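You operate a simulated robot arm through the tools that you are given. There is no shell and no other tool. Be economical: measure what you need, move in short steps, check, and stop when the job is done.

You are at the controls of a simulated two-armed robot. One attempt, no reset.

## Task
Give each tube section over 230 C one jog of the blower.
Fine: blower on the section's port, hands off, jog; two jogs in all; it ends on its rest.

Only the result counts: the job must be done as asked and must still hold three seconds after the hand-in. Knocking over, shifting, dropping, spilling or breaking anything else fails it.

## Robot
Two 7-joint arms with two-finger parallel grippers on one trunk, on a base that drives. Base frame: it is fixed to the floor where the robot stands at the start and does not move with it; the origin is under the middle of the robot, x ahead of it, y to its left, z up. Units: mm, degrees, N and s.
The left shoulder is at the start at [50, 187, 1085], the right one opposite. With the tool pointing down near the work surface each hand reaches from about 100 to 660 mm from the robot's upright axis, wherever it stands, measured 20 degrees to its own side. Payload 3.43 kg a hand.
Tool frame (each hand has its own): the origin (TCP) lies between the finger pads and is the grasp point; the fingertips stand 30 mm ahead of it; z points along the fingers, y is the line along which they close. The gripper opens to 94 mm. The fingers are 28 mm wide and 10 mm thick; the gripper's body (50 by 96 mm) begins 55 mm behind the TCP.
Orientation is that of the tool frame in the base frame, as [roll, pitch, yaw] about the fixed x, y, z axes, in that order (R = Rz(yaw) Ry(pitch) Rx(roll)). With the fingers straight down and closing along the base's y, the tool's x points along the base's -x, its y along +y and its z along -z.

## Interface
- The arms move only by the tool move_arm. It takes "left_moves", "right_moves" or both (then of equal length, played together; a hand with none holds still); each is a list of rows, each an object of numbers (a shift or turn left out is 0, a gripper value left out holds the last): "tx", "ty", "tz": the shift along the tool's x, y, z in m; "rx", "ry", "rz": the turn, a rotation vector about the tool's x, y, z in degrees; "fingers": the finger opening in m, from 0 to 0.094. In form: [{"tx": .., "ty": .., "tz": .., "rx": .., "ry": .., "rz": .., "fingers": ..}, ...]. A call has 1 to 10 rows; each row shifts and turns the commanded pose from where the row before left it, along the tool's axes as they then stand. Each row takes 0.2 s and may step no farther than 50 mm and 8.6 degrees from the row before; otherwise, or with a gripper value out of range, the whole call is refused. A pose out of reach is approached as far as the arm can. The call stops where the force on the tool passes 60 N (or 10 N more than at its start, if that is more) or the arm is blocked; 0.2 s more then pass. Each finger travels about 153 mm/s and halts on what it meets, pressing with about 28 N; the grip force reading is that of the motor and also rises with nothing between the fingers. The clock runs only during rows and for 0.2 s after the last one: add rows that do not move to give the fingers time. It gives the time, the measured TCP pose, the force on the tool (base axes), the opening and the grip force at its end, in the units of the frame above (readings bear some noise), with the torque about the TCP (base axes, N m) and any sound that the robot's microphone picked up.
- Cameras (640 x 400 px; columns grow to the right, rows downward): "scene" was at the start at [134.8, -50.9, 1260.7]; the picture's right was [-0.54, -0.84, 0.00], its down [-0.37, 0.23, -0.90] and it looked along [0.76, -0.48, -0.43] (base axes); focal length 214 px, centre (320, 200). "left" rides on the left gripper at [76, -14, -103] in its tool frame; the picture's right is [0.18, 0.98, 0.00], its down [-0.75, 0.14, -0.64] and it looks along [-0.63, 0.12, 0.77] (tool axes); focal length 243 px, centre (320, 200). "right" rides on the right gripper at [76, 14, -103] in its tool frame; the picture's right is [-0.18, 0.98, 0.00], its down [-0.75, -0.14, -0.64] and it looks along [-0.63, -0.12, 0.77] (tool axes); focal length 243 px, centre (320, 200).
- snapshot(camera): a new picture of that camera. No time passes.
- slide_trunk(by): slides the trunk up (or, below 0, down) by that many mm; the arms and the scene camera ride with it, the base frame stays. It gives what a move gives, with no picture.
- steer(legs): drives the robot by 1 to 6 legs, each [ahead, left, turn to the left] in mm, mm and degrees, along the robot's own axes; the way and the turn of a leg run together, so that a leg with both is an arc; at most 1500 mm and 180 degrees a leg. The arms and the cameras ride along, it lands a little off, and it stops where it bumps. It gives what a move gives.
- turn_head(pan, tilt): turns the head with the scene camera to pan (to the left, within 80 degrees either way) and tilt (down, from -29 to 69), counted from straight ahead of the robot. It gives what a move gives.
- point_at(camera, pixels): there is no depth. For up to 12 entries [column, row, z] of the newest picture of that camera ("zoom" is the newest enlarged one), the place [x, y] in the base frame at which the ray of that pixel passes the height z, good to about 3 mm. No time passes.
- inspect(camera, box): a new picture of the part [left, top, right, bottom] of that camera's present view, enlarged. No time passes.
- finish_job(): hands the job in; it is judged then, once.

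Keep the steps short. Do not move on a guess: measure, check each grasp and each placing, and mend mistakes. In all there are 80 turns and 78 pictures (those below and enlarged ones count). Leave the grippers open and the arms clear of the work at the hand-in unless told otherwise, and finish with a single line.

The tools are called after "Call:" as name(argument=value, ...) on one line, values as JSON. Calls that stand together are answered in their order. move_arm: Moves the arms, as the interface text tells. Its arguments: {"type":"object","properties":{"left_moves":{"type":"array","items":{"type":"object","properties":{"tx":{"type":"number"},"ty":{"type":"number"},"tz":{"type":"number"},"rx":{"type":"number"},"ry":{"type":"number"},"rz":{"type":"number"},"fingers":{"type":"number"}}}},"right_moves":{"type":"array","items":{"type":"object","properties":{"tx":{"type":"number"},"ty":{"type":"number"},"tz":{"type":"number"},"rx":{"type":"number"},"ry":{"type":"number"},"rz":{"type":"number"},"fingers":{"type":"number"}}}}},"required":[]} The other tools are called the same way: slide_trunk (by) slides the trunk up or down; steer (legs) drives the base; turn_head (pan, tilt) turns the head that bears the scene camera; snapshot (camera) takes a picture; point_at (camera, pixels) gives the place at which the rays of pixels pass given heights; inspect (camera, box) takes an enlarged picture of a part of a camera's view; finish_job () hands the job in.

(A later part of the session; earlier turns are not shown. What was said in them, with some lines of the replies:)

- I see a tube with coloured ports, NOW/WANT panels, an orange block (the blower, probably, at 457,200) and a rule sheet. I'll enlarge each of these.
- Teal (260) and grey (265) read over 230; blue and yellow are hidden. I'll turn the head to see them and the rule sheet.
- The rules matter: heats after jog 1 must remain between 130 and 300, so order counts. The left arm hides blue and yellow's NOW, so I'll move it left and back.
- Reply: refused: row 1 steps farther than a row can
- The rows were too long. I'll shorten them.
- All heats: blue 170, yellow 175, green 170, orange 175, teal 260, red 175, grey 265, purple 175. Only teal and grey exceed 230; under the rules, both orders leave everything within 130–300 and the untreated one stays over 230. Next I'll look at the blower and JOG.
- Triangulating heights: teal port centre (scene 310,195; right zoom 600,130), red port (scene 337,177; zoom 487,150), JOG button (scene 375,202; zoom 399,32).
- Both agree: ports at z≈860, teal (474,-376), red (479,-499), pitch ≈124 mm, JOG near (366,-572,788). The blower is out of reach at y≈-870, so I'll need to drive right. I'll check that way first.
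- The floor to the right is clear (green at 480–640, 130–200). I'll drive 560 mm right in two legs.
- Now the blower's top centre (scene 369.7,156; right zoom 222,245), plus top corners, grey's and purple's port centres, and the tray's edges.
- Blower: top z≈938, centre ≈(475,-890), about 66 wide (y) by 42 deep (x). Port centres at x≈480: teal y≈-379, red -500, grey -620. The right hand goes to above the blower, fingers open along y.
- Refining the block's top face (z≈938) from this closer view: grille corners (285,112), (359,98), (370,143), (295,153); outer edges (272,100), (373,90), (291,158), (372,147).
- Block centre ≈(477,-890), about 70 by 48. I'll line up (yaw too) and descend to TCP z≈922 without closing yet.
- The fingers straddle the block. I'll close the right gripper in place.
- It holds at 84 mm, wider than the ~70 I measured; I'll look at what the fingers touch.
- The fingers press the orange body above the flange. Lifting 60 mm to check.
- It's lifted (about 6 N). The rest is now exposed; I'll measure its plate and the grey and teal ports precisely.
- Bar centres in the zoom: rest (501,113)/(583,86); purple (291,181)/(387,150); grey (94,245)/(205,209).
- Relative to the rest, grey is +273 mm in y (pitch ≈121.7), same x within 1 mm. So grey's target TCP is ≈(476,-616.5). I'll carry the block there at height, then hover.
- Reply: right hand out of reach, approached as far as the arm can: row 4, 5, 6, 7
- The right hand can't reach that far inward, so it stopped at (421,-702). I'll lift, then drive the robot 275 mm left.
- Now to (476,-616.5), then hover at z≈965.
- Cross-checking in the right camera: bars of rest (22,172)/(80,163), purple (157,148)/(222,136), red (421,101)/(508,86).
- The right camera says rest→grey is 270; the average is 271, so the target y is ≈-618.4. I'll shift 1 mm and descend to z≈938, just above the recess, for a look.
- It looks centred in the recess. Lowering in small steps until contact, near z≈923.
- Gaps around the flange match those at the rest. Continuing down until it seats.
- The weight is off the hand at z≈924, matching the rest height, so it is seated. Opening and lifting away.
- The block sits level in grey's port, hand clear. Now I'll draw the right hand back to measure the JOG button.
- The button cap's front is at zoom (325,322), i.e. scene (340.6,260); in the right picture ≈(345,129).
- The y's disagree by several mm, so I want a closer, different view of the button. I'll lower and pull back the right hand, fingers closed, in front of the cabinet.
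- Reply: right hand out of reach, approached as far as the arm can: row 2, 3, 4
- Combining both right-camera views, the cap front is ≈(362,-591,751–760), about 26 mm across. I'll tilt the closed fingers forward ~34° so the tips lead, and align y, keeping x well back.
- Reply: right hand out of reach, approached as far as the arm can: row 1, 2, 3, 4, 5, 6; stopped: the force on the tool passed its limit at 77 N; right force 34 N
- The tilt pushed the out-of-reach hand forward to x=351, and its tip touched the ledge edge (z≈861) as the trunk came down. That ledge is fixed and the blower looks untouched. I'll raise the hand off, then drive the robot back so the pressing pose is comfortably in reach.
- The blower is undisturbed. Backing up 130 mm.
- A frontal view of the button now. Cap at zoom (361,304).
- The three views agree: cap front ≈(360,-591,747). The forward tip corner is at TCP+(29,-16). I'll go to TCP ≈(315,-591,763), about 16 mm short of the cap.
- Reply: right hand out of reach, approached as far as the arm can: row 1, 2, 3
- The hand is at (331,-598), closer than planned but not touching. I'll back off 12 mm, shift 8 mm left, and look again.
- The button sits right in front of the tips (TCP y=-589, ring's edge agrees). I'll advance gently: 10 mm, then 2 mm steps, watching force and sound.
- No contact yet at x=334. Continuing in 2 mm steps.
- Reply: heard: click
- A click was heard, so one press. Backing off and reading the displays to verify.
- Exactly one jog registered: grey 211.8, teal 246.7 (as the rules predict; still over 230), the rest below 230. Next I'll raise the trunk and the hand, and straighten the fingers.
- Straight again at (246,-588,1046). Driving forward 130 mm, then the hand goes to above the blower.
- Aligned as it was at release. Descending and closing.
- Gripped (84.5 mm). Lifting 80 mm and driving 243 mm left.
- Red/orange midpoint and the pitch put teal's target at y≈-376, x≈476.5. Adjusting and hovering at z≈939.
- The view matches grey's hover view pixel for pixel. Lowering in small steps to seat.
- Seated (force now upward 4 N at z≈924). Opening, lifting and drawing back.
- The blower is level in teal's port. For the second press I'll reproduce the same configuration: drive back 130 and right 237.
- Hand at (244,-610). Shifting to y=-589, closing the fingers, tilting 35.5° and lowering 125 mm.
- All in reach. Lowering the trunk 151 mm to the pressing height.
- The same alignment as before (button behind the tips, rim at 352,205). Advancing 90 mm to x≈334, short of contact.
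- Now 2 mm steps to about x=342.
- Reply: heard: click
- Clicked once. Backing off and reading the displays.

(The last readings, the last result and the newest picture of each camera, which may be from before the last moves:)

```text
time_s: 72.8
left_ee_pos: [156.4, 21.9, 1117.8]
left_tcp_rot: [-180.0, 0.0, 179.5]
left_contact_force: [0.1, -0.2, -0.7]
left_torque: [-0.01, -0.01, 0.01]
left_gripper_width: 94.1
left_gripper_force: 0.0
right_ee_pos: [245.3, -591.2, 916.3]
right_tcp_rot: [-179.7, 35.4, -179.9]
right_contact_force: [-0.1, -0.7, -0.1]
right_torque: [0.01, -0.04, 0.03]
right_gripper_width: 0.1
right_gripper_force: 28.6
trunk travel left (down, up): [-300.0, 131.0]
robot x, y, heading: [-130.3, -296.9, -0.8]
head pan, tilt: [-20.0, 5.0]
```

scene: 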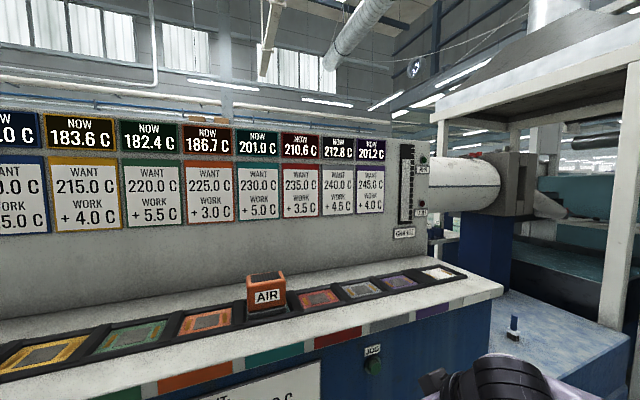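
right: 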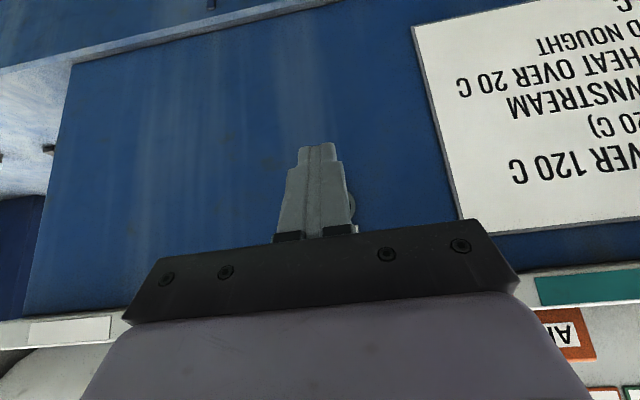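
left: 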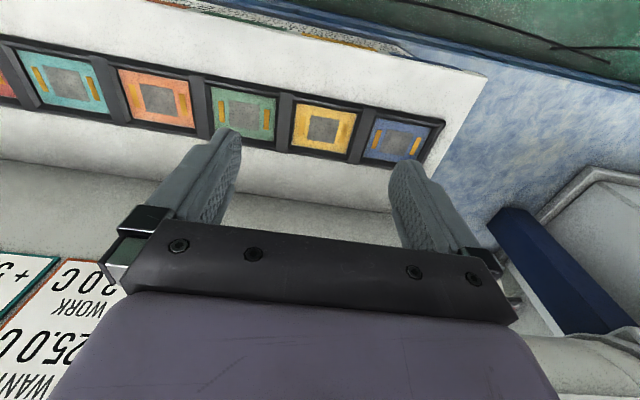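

Second jog registered: teal 201.9, all now below 230. Next: raise and straighten the hand, drive to teal and bring the blower back to its rest.

Call:
move_arm(right_moves=[{"tx": -0.0285, "tz": -0.04, "fingers": 0.094}, {"tx": -0.0285, "tz": -0.04}, {"tx": -0.0171, "tz": -0.024}, {"ry": 8.5}, {"ry": 8.5}, {"ry": 8.5}, {"ry": 8.5}, {"ry": 1.4}])

Call:
steer(legs=[[0, 232, 0.5], [129, 0, 0]])

Call:
turn_head(pan=-35, tilt=40)

```text
time_s: 74.6
left_ee_pos: [155.7, 20.9, 1117.8]
left_tcp_rot: [179.9, 0.0, 179.5]
left_contact_force: [0.2, 0.5, 0.8]
left_torque: [0.01, 0.04, 0.0]
left_gripper_width: 93.9
left_gripper_force: 0.0
right_ee_pos: [245.1, -589.5, 1044.5]
right_tcp_rot: [-179.6, 0.0, -180.0]
right_contact_force: [0.1, -0.3, -0.5]
right_torque: [-0.02, 0.01, 0.01]
right_gripper_width: 94.1
right_gripper_force: 0.1
trunk travel left (down, up): [-300.0, 131.0]
robot x, y, heading: [-130.4, -298.4, -0.5]
head pan, tilt: [-20.0, 5.0]
```

```text
time_s: 78.1
left_ee_pos: [283.8, 260.5, 1117.3]
left_tcp_rot: [-180.0, -0.1, -180.0]
left_contact_force: [0.3, -0.7, -0.6]
left_torque: [-0.02, 0.03, 0.02]
left_gripper_width: 94.0
left_gripper_force: 0.1
right_ee_pos: [377.6, -350.5, 1044.2]
right_tcp_rot: [-179.7, 0.0, -179.5]
right_contact_force: [-0.3, 0.5, -0.1]
right_torque: [-0.01, 0.01, 0.02]
right_gripper_width: 93.8
right_gripper_force: 0.0
trunk travel left (down, up): [-300.0, 131.0]
robot x, y, heading: [-2.2, -63.0, 0.4]
head pan, tilt: [-20.0, 5.0]
```

```text
time_s: 79.1
left_ee_pos: [283.4, 259.5, 1118.7]
left_tcp_rot: [-180.0, 0.0, -180.0]
left_contact_force: [-0.3, -0.7, -0.3]
left_torque: [-0.04, -0.01, 0.01]
left_gripper_width: 94.0
left_gripper_force: 0.0
right_ee_pos: [376.2, -350.0, 1044.1]
right_tcp_rot: [-179.7, 0.0, -179.5]
right_contact_force: [0.2, -0.5, -0.2]
right_torque: [0.04, 0.02, -0.03]
right_gripper_width: 94.0
right_gripper_force: 0.0
trunk travel left (down, up): [-300.0, 131.0]
robot x, y, heading: [-1.3, -63.6, -0.2]
head pan, tilt: [-35.0, 40.0]
```

Hand at (377,-350). Moving to above the blower at (476,-377).

Call:
move_arm(right_moves=[{"ty": -0.0265, "rz": 0.5}, {"tx": -0.045}, {"tx": -0.045}, {"tx": -0.009}, {"tz": 0.03}, {"tz": 0.03}])

Call:
snapshot(camera="right")

```text
time_s: 80.5
left_ee_pos: [283.8, 259.6, 1118.4]
left_tcp_rot: [179.9, 0.0, -180.0]
left_contact_force: [0.5, 0.1, 0.5]
left_torque: [0.0, 0.0, 0.02]
left_gripper_width: 93.9
left_gripper_force: 0.0
right_ee_pos: [475.4, -379.3, 983.4]
right_tcp_rot: [-179.7, 0.0, 180.0]
right_contact_force: [0.2, 0.6, -0.4]
right_torque: [-0.03, -0.04, -0.03]
right_gripper_width: 94.1
right_gripper_force: 0.0
trunk travel left (down, up): [-300.0, 131.0]
robot x, y, heading: [-0.4, -59.6, 0.1]
head pan, tilt: [-35.0, 40.0]
```

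```text
15 pictures are left
```

right: 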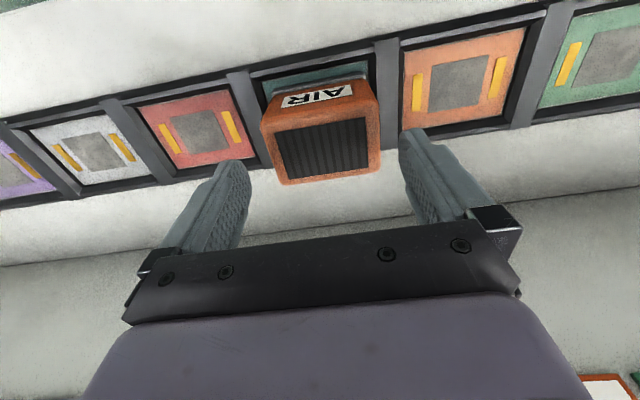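

Versus the earlier good view, the block is ~4 px to the right, i.e. ~1.7 mm; shifting that, then descending and closing.

Call:
move_arm(right_moves=[{"ty": 0.0017}, {"tz": 0.03}, {"tz": 0.02}, {"tz": 0.0095}, {"fingers": 0.05}, {"fingers": 0.05}, {"fingers": 0.05}])

```text
time_s: 82.1
left_ee_pos: [283.6, 260.0, 1117.7]
left_tcp_rot: [-179.9, 0.0, -180.0]
left_contact_force: [0.5, 0.7, 0.0]
left_torque: [-0.02, -0.05, 0.03]
left_gripper_width: 93.8
left_gripper_force: 0.0
right_ee_pos: [476.5, -377.2, 926.2]
right_tcp_rot: [-179.8, 0.1, 179.9]
right_contact_force: [2.0, -4.5, 7.2]
right_torque: [-0.53, 0.11, 0.1]
right_gripper_width: 84.3
right_gripper_force: 28.5
trunk travel left (down, up): [-300.0, 131.0]
robot x, y, heading: [-2.8, -61.9, -0.1]
head pan, tilt: [-35.0, 40.0]
```

Gripped. Lifting 85 mm and driving 512 mm right to the rest.

Call:
move_arm(right_moves=[{"tz": -0.02}, {"tz": -0.035}, {"tz": -0.03}])

Call:
steer(legs=[[0, -256, 0], [0, -254, 0]])

Call:
snapshot(camera="right")

```text
time_s: 82.9
left_ee_pos: [283.4, 260.1, 1117.9]
left_tcp_rot: [179.9, -0.1, 180.0]
left_contact_force: [0.2, 0.2, -0.7]
left_torque: [-0.01, -0.04, 0.02]
left_gripper_width: 94.0
left_gripper_force: 0.0
right_ee_pos: [478.4, -376.1, 1009.6]
right_tcp_rot: [-179.6, -0.1, 179.9]
right_contact_force: [-0.7, -1.1, -5.9]
right_torque: [0.01, 0.01, 0.01]
right_gripper_width: 84.6
right_gripper_force: 28.0
trunk travel left (down, up): [-300.0, 131.0]
robot x, y, heading: [3.1, -60.1, -0.0]
head pan, tilt: [-35.0, 40.0]
```

```text
time_s: 88.2
left_ee_pos: [284.3, -250.7, 1117.9]
left_tcp_rot: [179.8, -0.1, -180.0]
left_contact_force: [-0.2, 0.0, 0.0]
left_torque: [-0.03, 0.04, -0.02]
left_gripper_width: 93.8
left_gripper_force: 0.1
right_ee_pos: [475.7, -887.8, 1009.3]
right_tcp_rot: [-179.8, 0.0, 179.9]
right_contact_force: [-0.1, 0.8, -5.4]
right_torque: [-0.01, 0.05, 0.02]
right_gripper_width: 84.3
right_gripper_force: 27.8
trunk travel left (down, up): [-300.0, 131.0]
robot x, y, heading: [4.1, -571.2, -0.1]
head pan, tilt: [-35.0, 40.0]
```

```text
14 pictures are left
```

right: 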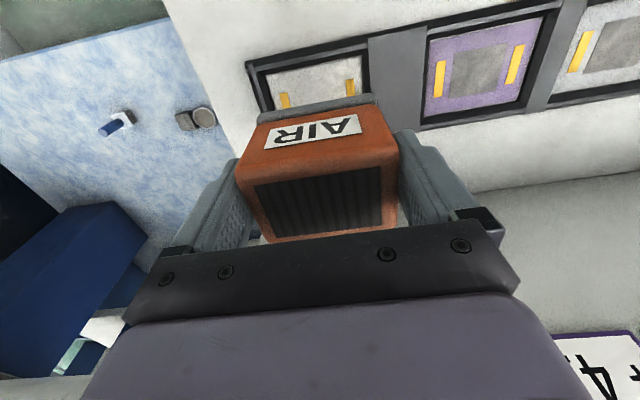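

At (476,-888); target y=-889.4. Descending to the hover at z≈938 for the check.

Call:
move_arm(right_moves=[{"ty": -0.0013}, {"tz": 0.035}, {"tz": 0.036}])

Call:
inspect(camera="right", box=[210, 40, 430, 170])

```text
time_s: 89.0
left_ee_pos: [283.3, -250.3, 1117.3]
left_tcp_rot: [179.9, -0.2, 179.9]
left_contact_force: [-0.1, 0.4, 0.2]
left_torque: [0.01, 0.02, 0.03]
left_gripper_width: 94.0
left_gripper_force: 0.1
right_ee_pos: [474.3, -887.5, 937.4]
right_tcp_rot: [-179.6, 0.0, 179.9]
right_contact_force: [-0.9, -0.5, -6.6]
right_torque: [0.03, 0.05, 0.02]
right_gripper_width: 84.5
right_gripper_force: 28.5
trunk travel left (down, up): [-300.0, 131.0]
robot x, y, heading: [-1.6, -574.0, -0.2]
head pan, tilt: [-35.0, 40.0]
```

```text
2.91 times, centred on (320, 105) of right
```

zoom: 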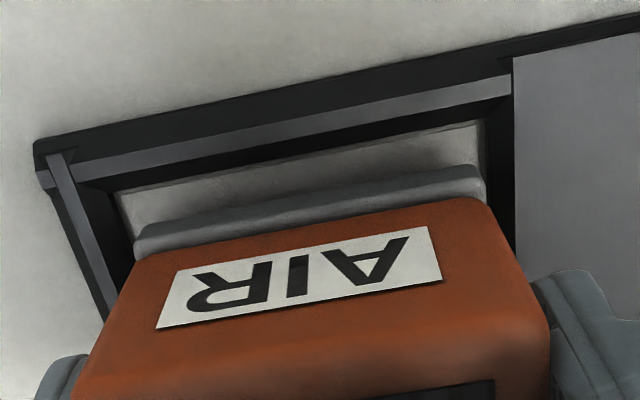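

Compared with the good hover view, the plate appears ~6 px right and ~9 px lower, so I'll shift +1 mm in y and +1.8 mm in x and seat it.

Call:
move_arm(right_moves=[{"tx": -0.0018, "ty": 0.001}, {"tz": 0.005}, {"tz": 0.0045}])

Call:
inspect(camera="right", box=[210, 40, 430, 170])

```text
time_s: 89.8
left_ee_pos: [284.7, -251.2, 1117.8]
left_tcp_rot: [179.9, -0.1, 179.9]
left_contact_force: [0.4, 0.7, 0.7]
left_torque: [0.0, -0.01, 0.0]
left_gripper_width: 94.0
left_gripper_force: 0.1
right_ee_pos: [477.7, -887.7, 929.6]
right_tcp_rot: [-179.7, -0.1, 179.9]
right_contact_force: [-0.6, -0.6, -6.4]
right_torque: [0.02, 0.08, 0.05]
right_gripper_width: 84.2
right_gripper_force: 27.5
trunk travel left (down, up): [-300.0, 131.0]
robot x, y, heading: [-4.2, -568.7, 0.1]
head pan, tilt: [-35.0, 40.0]
```

```text
2.91 times, centred on (320, 105) of right
```

zoom: 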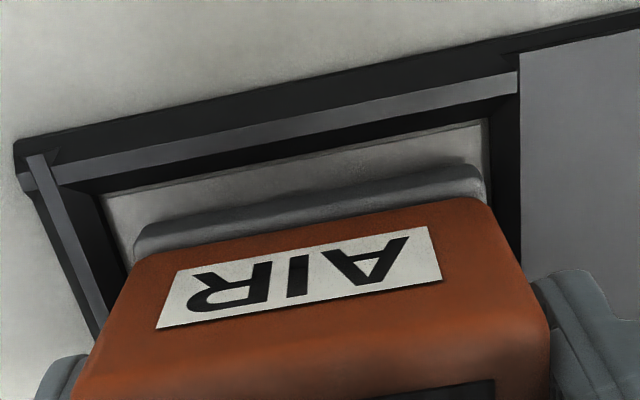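

It matches. Lowering until the weight comes off.

Call:
move_arm(right_moves=[{"tz": 0.003}, {"tz": 0.0015}, {"tz": 0.001}])

```text
time_s: 90.6
left_ee_pos: [283.6, -250.6, 1117.9]
left_tcp_rot: [-179.9, 0.0, 179.8]
left_contact_force: [0.0, 0.0, 0.7]
left_torque: [0.0, 0.02, -0.04]
left_gripper_width: 93.8
left_gripper_force: 0.0
right_ee_pos: [476.2, -888.7, 925.4]
right_tcp_rot: [-179.7, 0.2, 180.0]
right_contact_force: [2.0, -3.1, 6.5]
right_torque: [-0.18, 0.27, 0.1]
right_gripper_width: 84.5
right_gripper_force: 28.4
trunk travel left (down, up): [-300.0, 131.0]
robot x, y, heading: [-0.2, -570.8, 0.0]
head pan, tilt: [-35.0, 40.0]
```

Seated on the rest (6.5 N upward). Releasing, lifting and drawing back.

Call:
move_arm(right_moves=[{"fingers": 0.094}, {"fingers": 0.094}, {"tz": -0.03}, {"tz": -0.045}, {"tz": -0.045}, {"tz": -0.03}, {"tx": 0.045}, {"tx": 0.045}, {"tx": 0.045}])

Call:
turn_head(pan=-25, tilt=35)

Call:
snapshot(camera="scene")

Call:
inspect(camera="scene", box=[280, 120, 440, 220])

```text
time_s: 92.6
left_ee_pos: [282.9, -251.4, 1117.9]
left_tcp_rot: [-180.0, 0.0, 179.9]
left_contact_force: [0.2, 0.7, 1.2]
left_torque: [-0.01, 0.0, -0.04]
left_gripper_width: 94.1
left_gripper_force: 0.1
right_ee_pos: [340.5, -888.9, 1073.0]
right_tcp_rot: [-179.7, 0.1, 179.9]
right_contact_force: [0.1, 0.0, 0.3]
right_torque: [-0.01, 0.02, -0.01]
right_gripper_width: 94.2
right_gripper_force: 0.0
trunk travel left (down, up): [-300.0, 131.0]
robot x, y, heading: [0.5, -572.9, 0.0]
head pan, tilt: [-35.0, 40.0]
```

```text
time_s: 93.3
left_ee_pos: [283.2, -250.4, 1117.3]
left_tcp_rot: [180.0, 0.0, 179.9]
left_contact_force: [1.1, -0.3, -0.4]
left_torque: [0.01, 0.01, 0.05]
left_gripper_width: 94.3
left_gripper_force: 0.0
right_ee_pos: [340.8, -888.3, 1074.2]
right_tcp_rot: [-179.7, 0.0, 179.8]
right_contact_force: [0.4, -0.6, 0.0]
right_torque: [0.0, 0.0, 0.04]
right_gripper_width: 94.0
right_gripper_force: 0.0
trunk travel left (down, up): [-300.0, 131.0]
robot x, y, heading: [0.3, -569.7, -0.1]
head pan, tilt: [-25.0, 35.0]
```

```text
11 pictures are left
```

scene: 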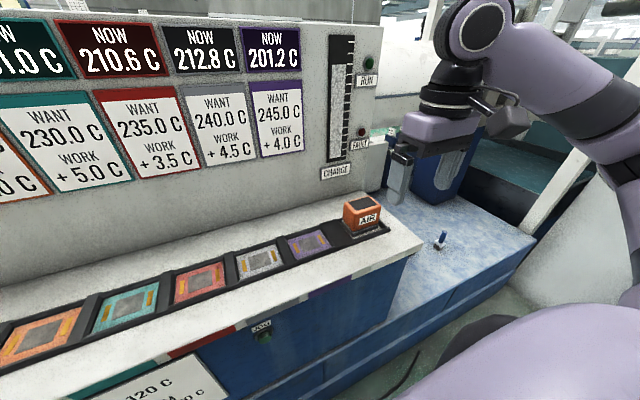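

```text
4.00 times, centred on (360, 170) of scene
```

zoom: 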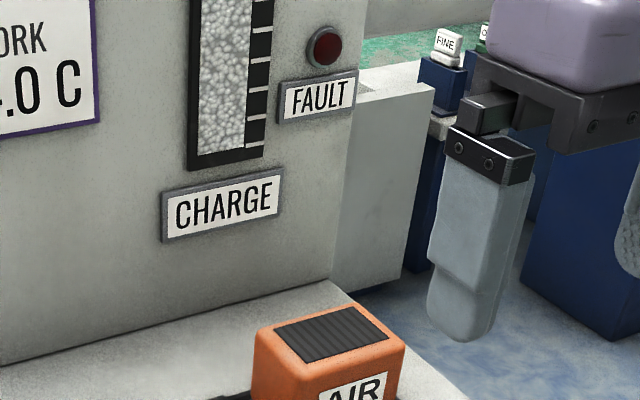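

The blower is on its rest. I notice a "FINE" label behind the bench; I'll check what it is, and the seat itself.

Call:
inspect(camera="scene", box=[370, 110, 430, 150])

Call:
inspect(camera="scene", box=[310, 180, 460, 260])

```text
10.00 times, centred on (400, 130) of scene
```

zoom: 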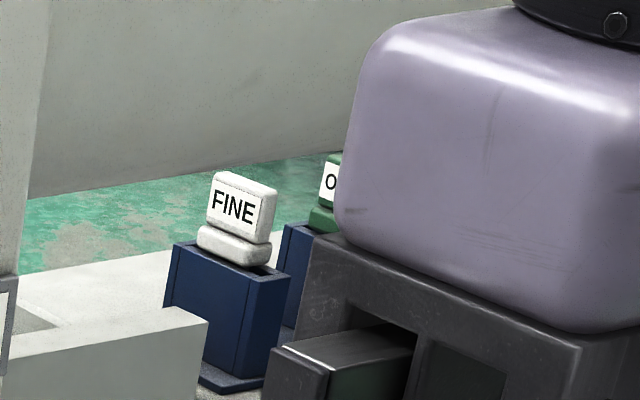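

```text
4.27 times, centred on (385, 220) of scene
```

zoom: 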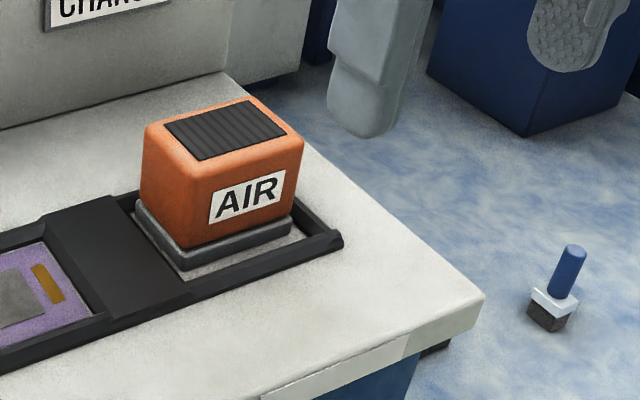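

"FINE" is a filter cartridge in a separate rack, not part of this job. The blower sits level on its rest, both jogs registered, and the grippers are open and clear. Handing in.

Call:
finish_job()

```text
The job is handed in.
```

Grey (265 C) and teal (260 C) each got one jog of the blower, two jogs in all; every section I could read afterwards was under 230 C, and the blower is back on its rest.
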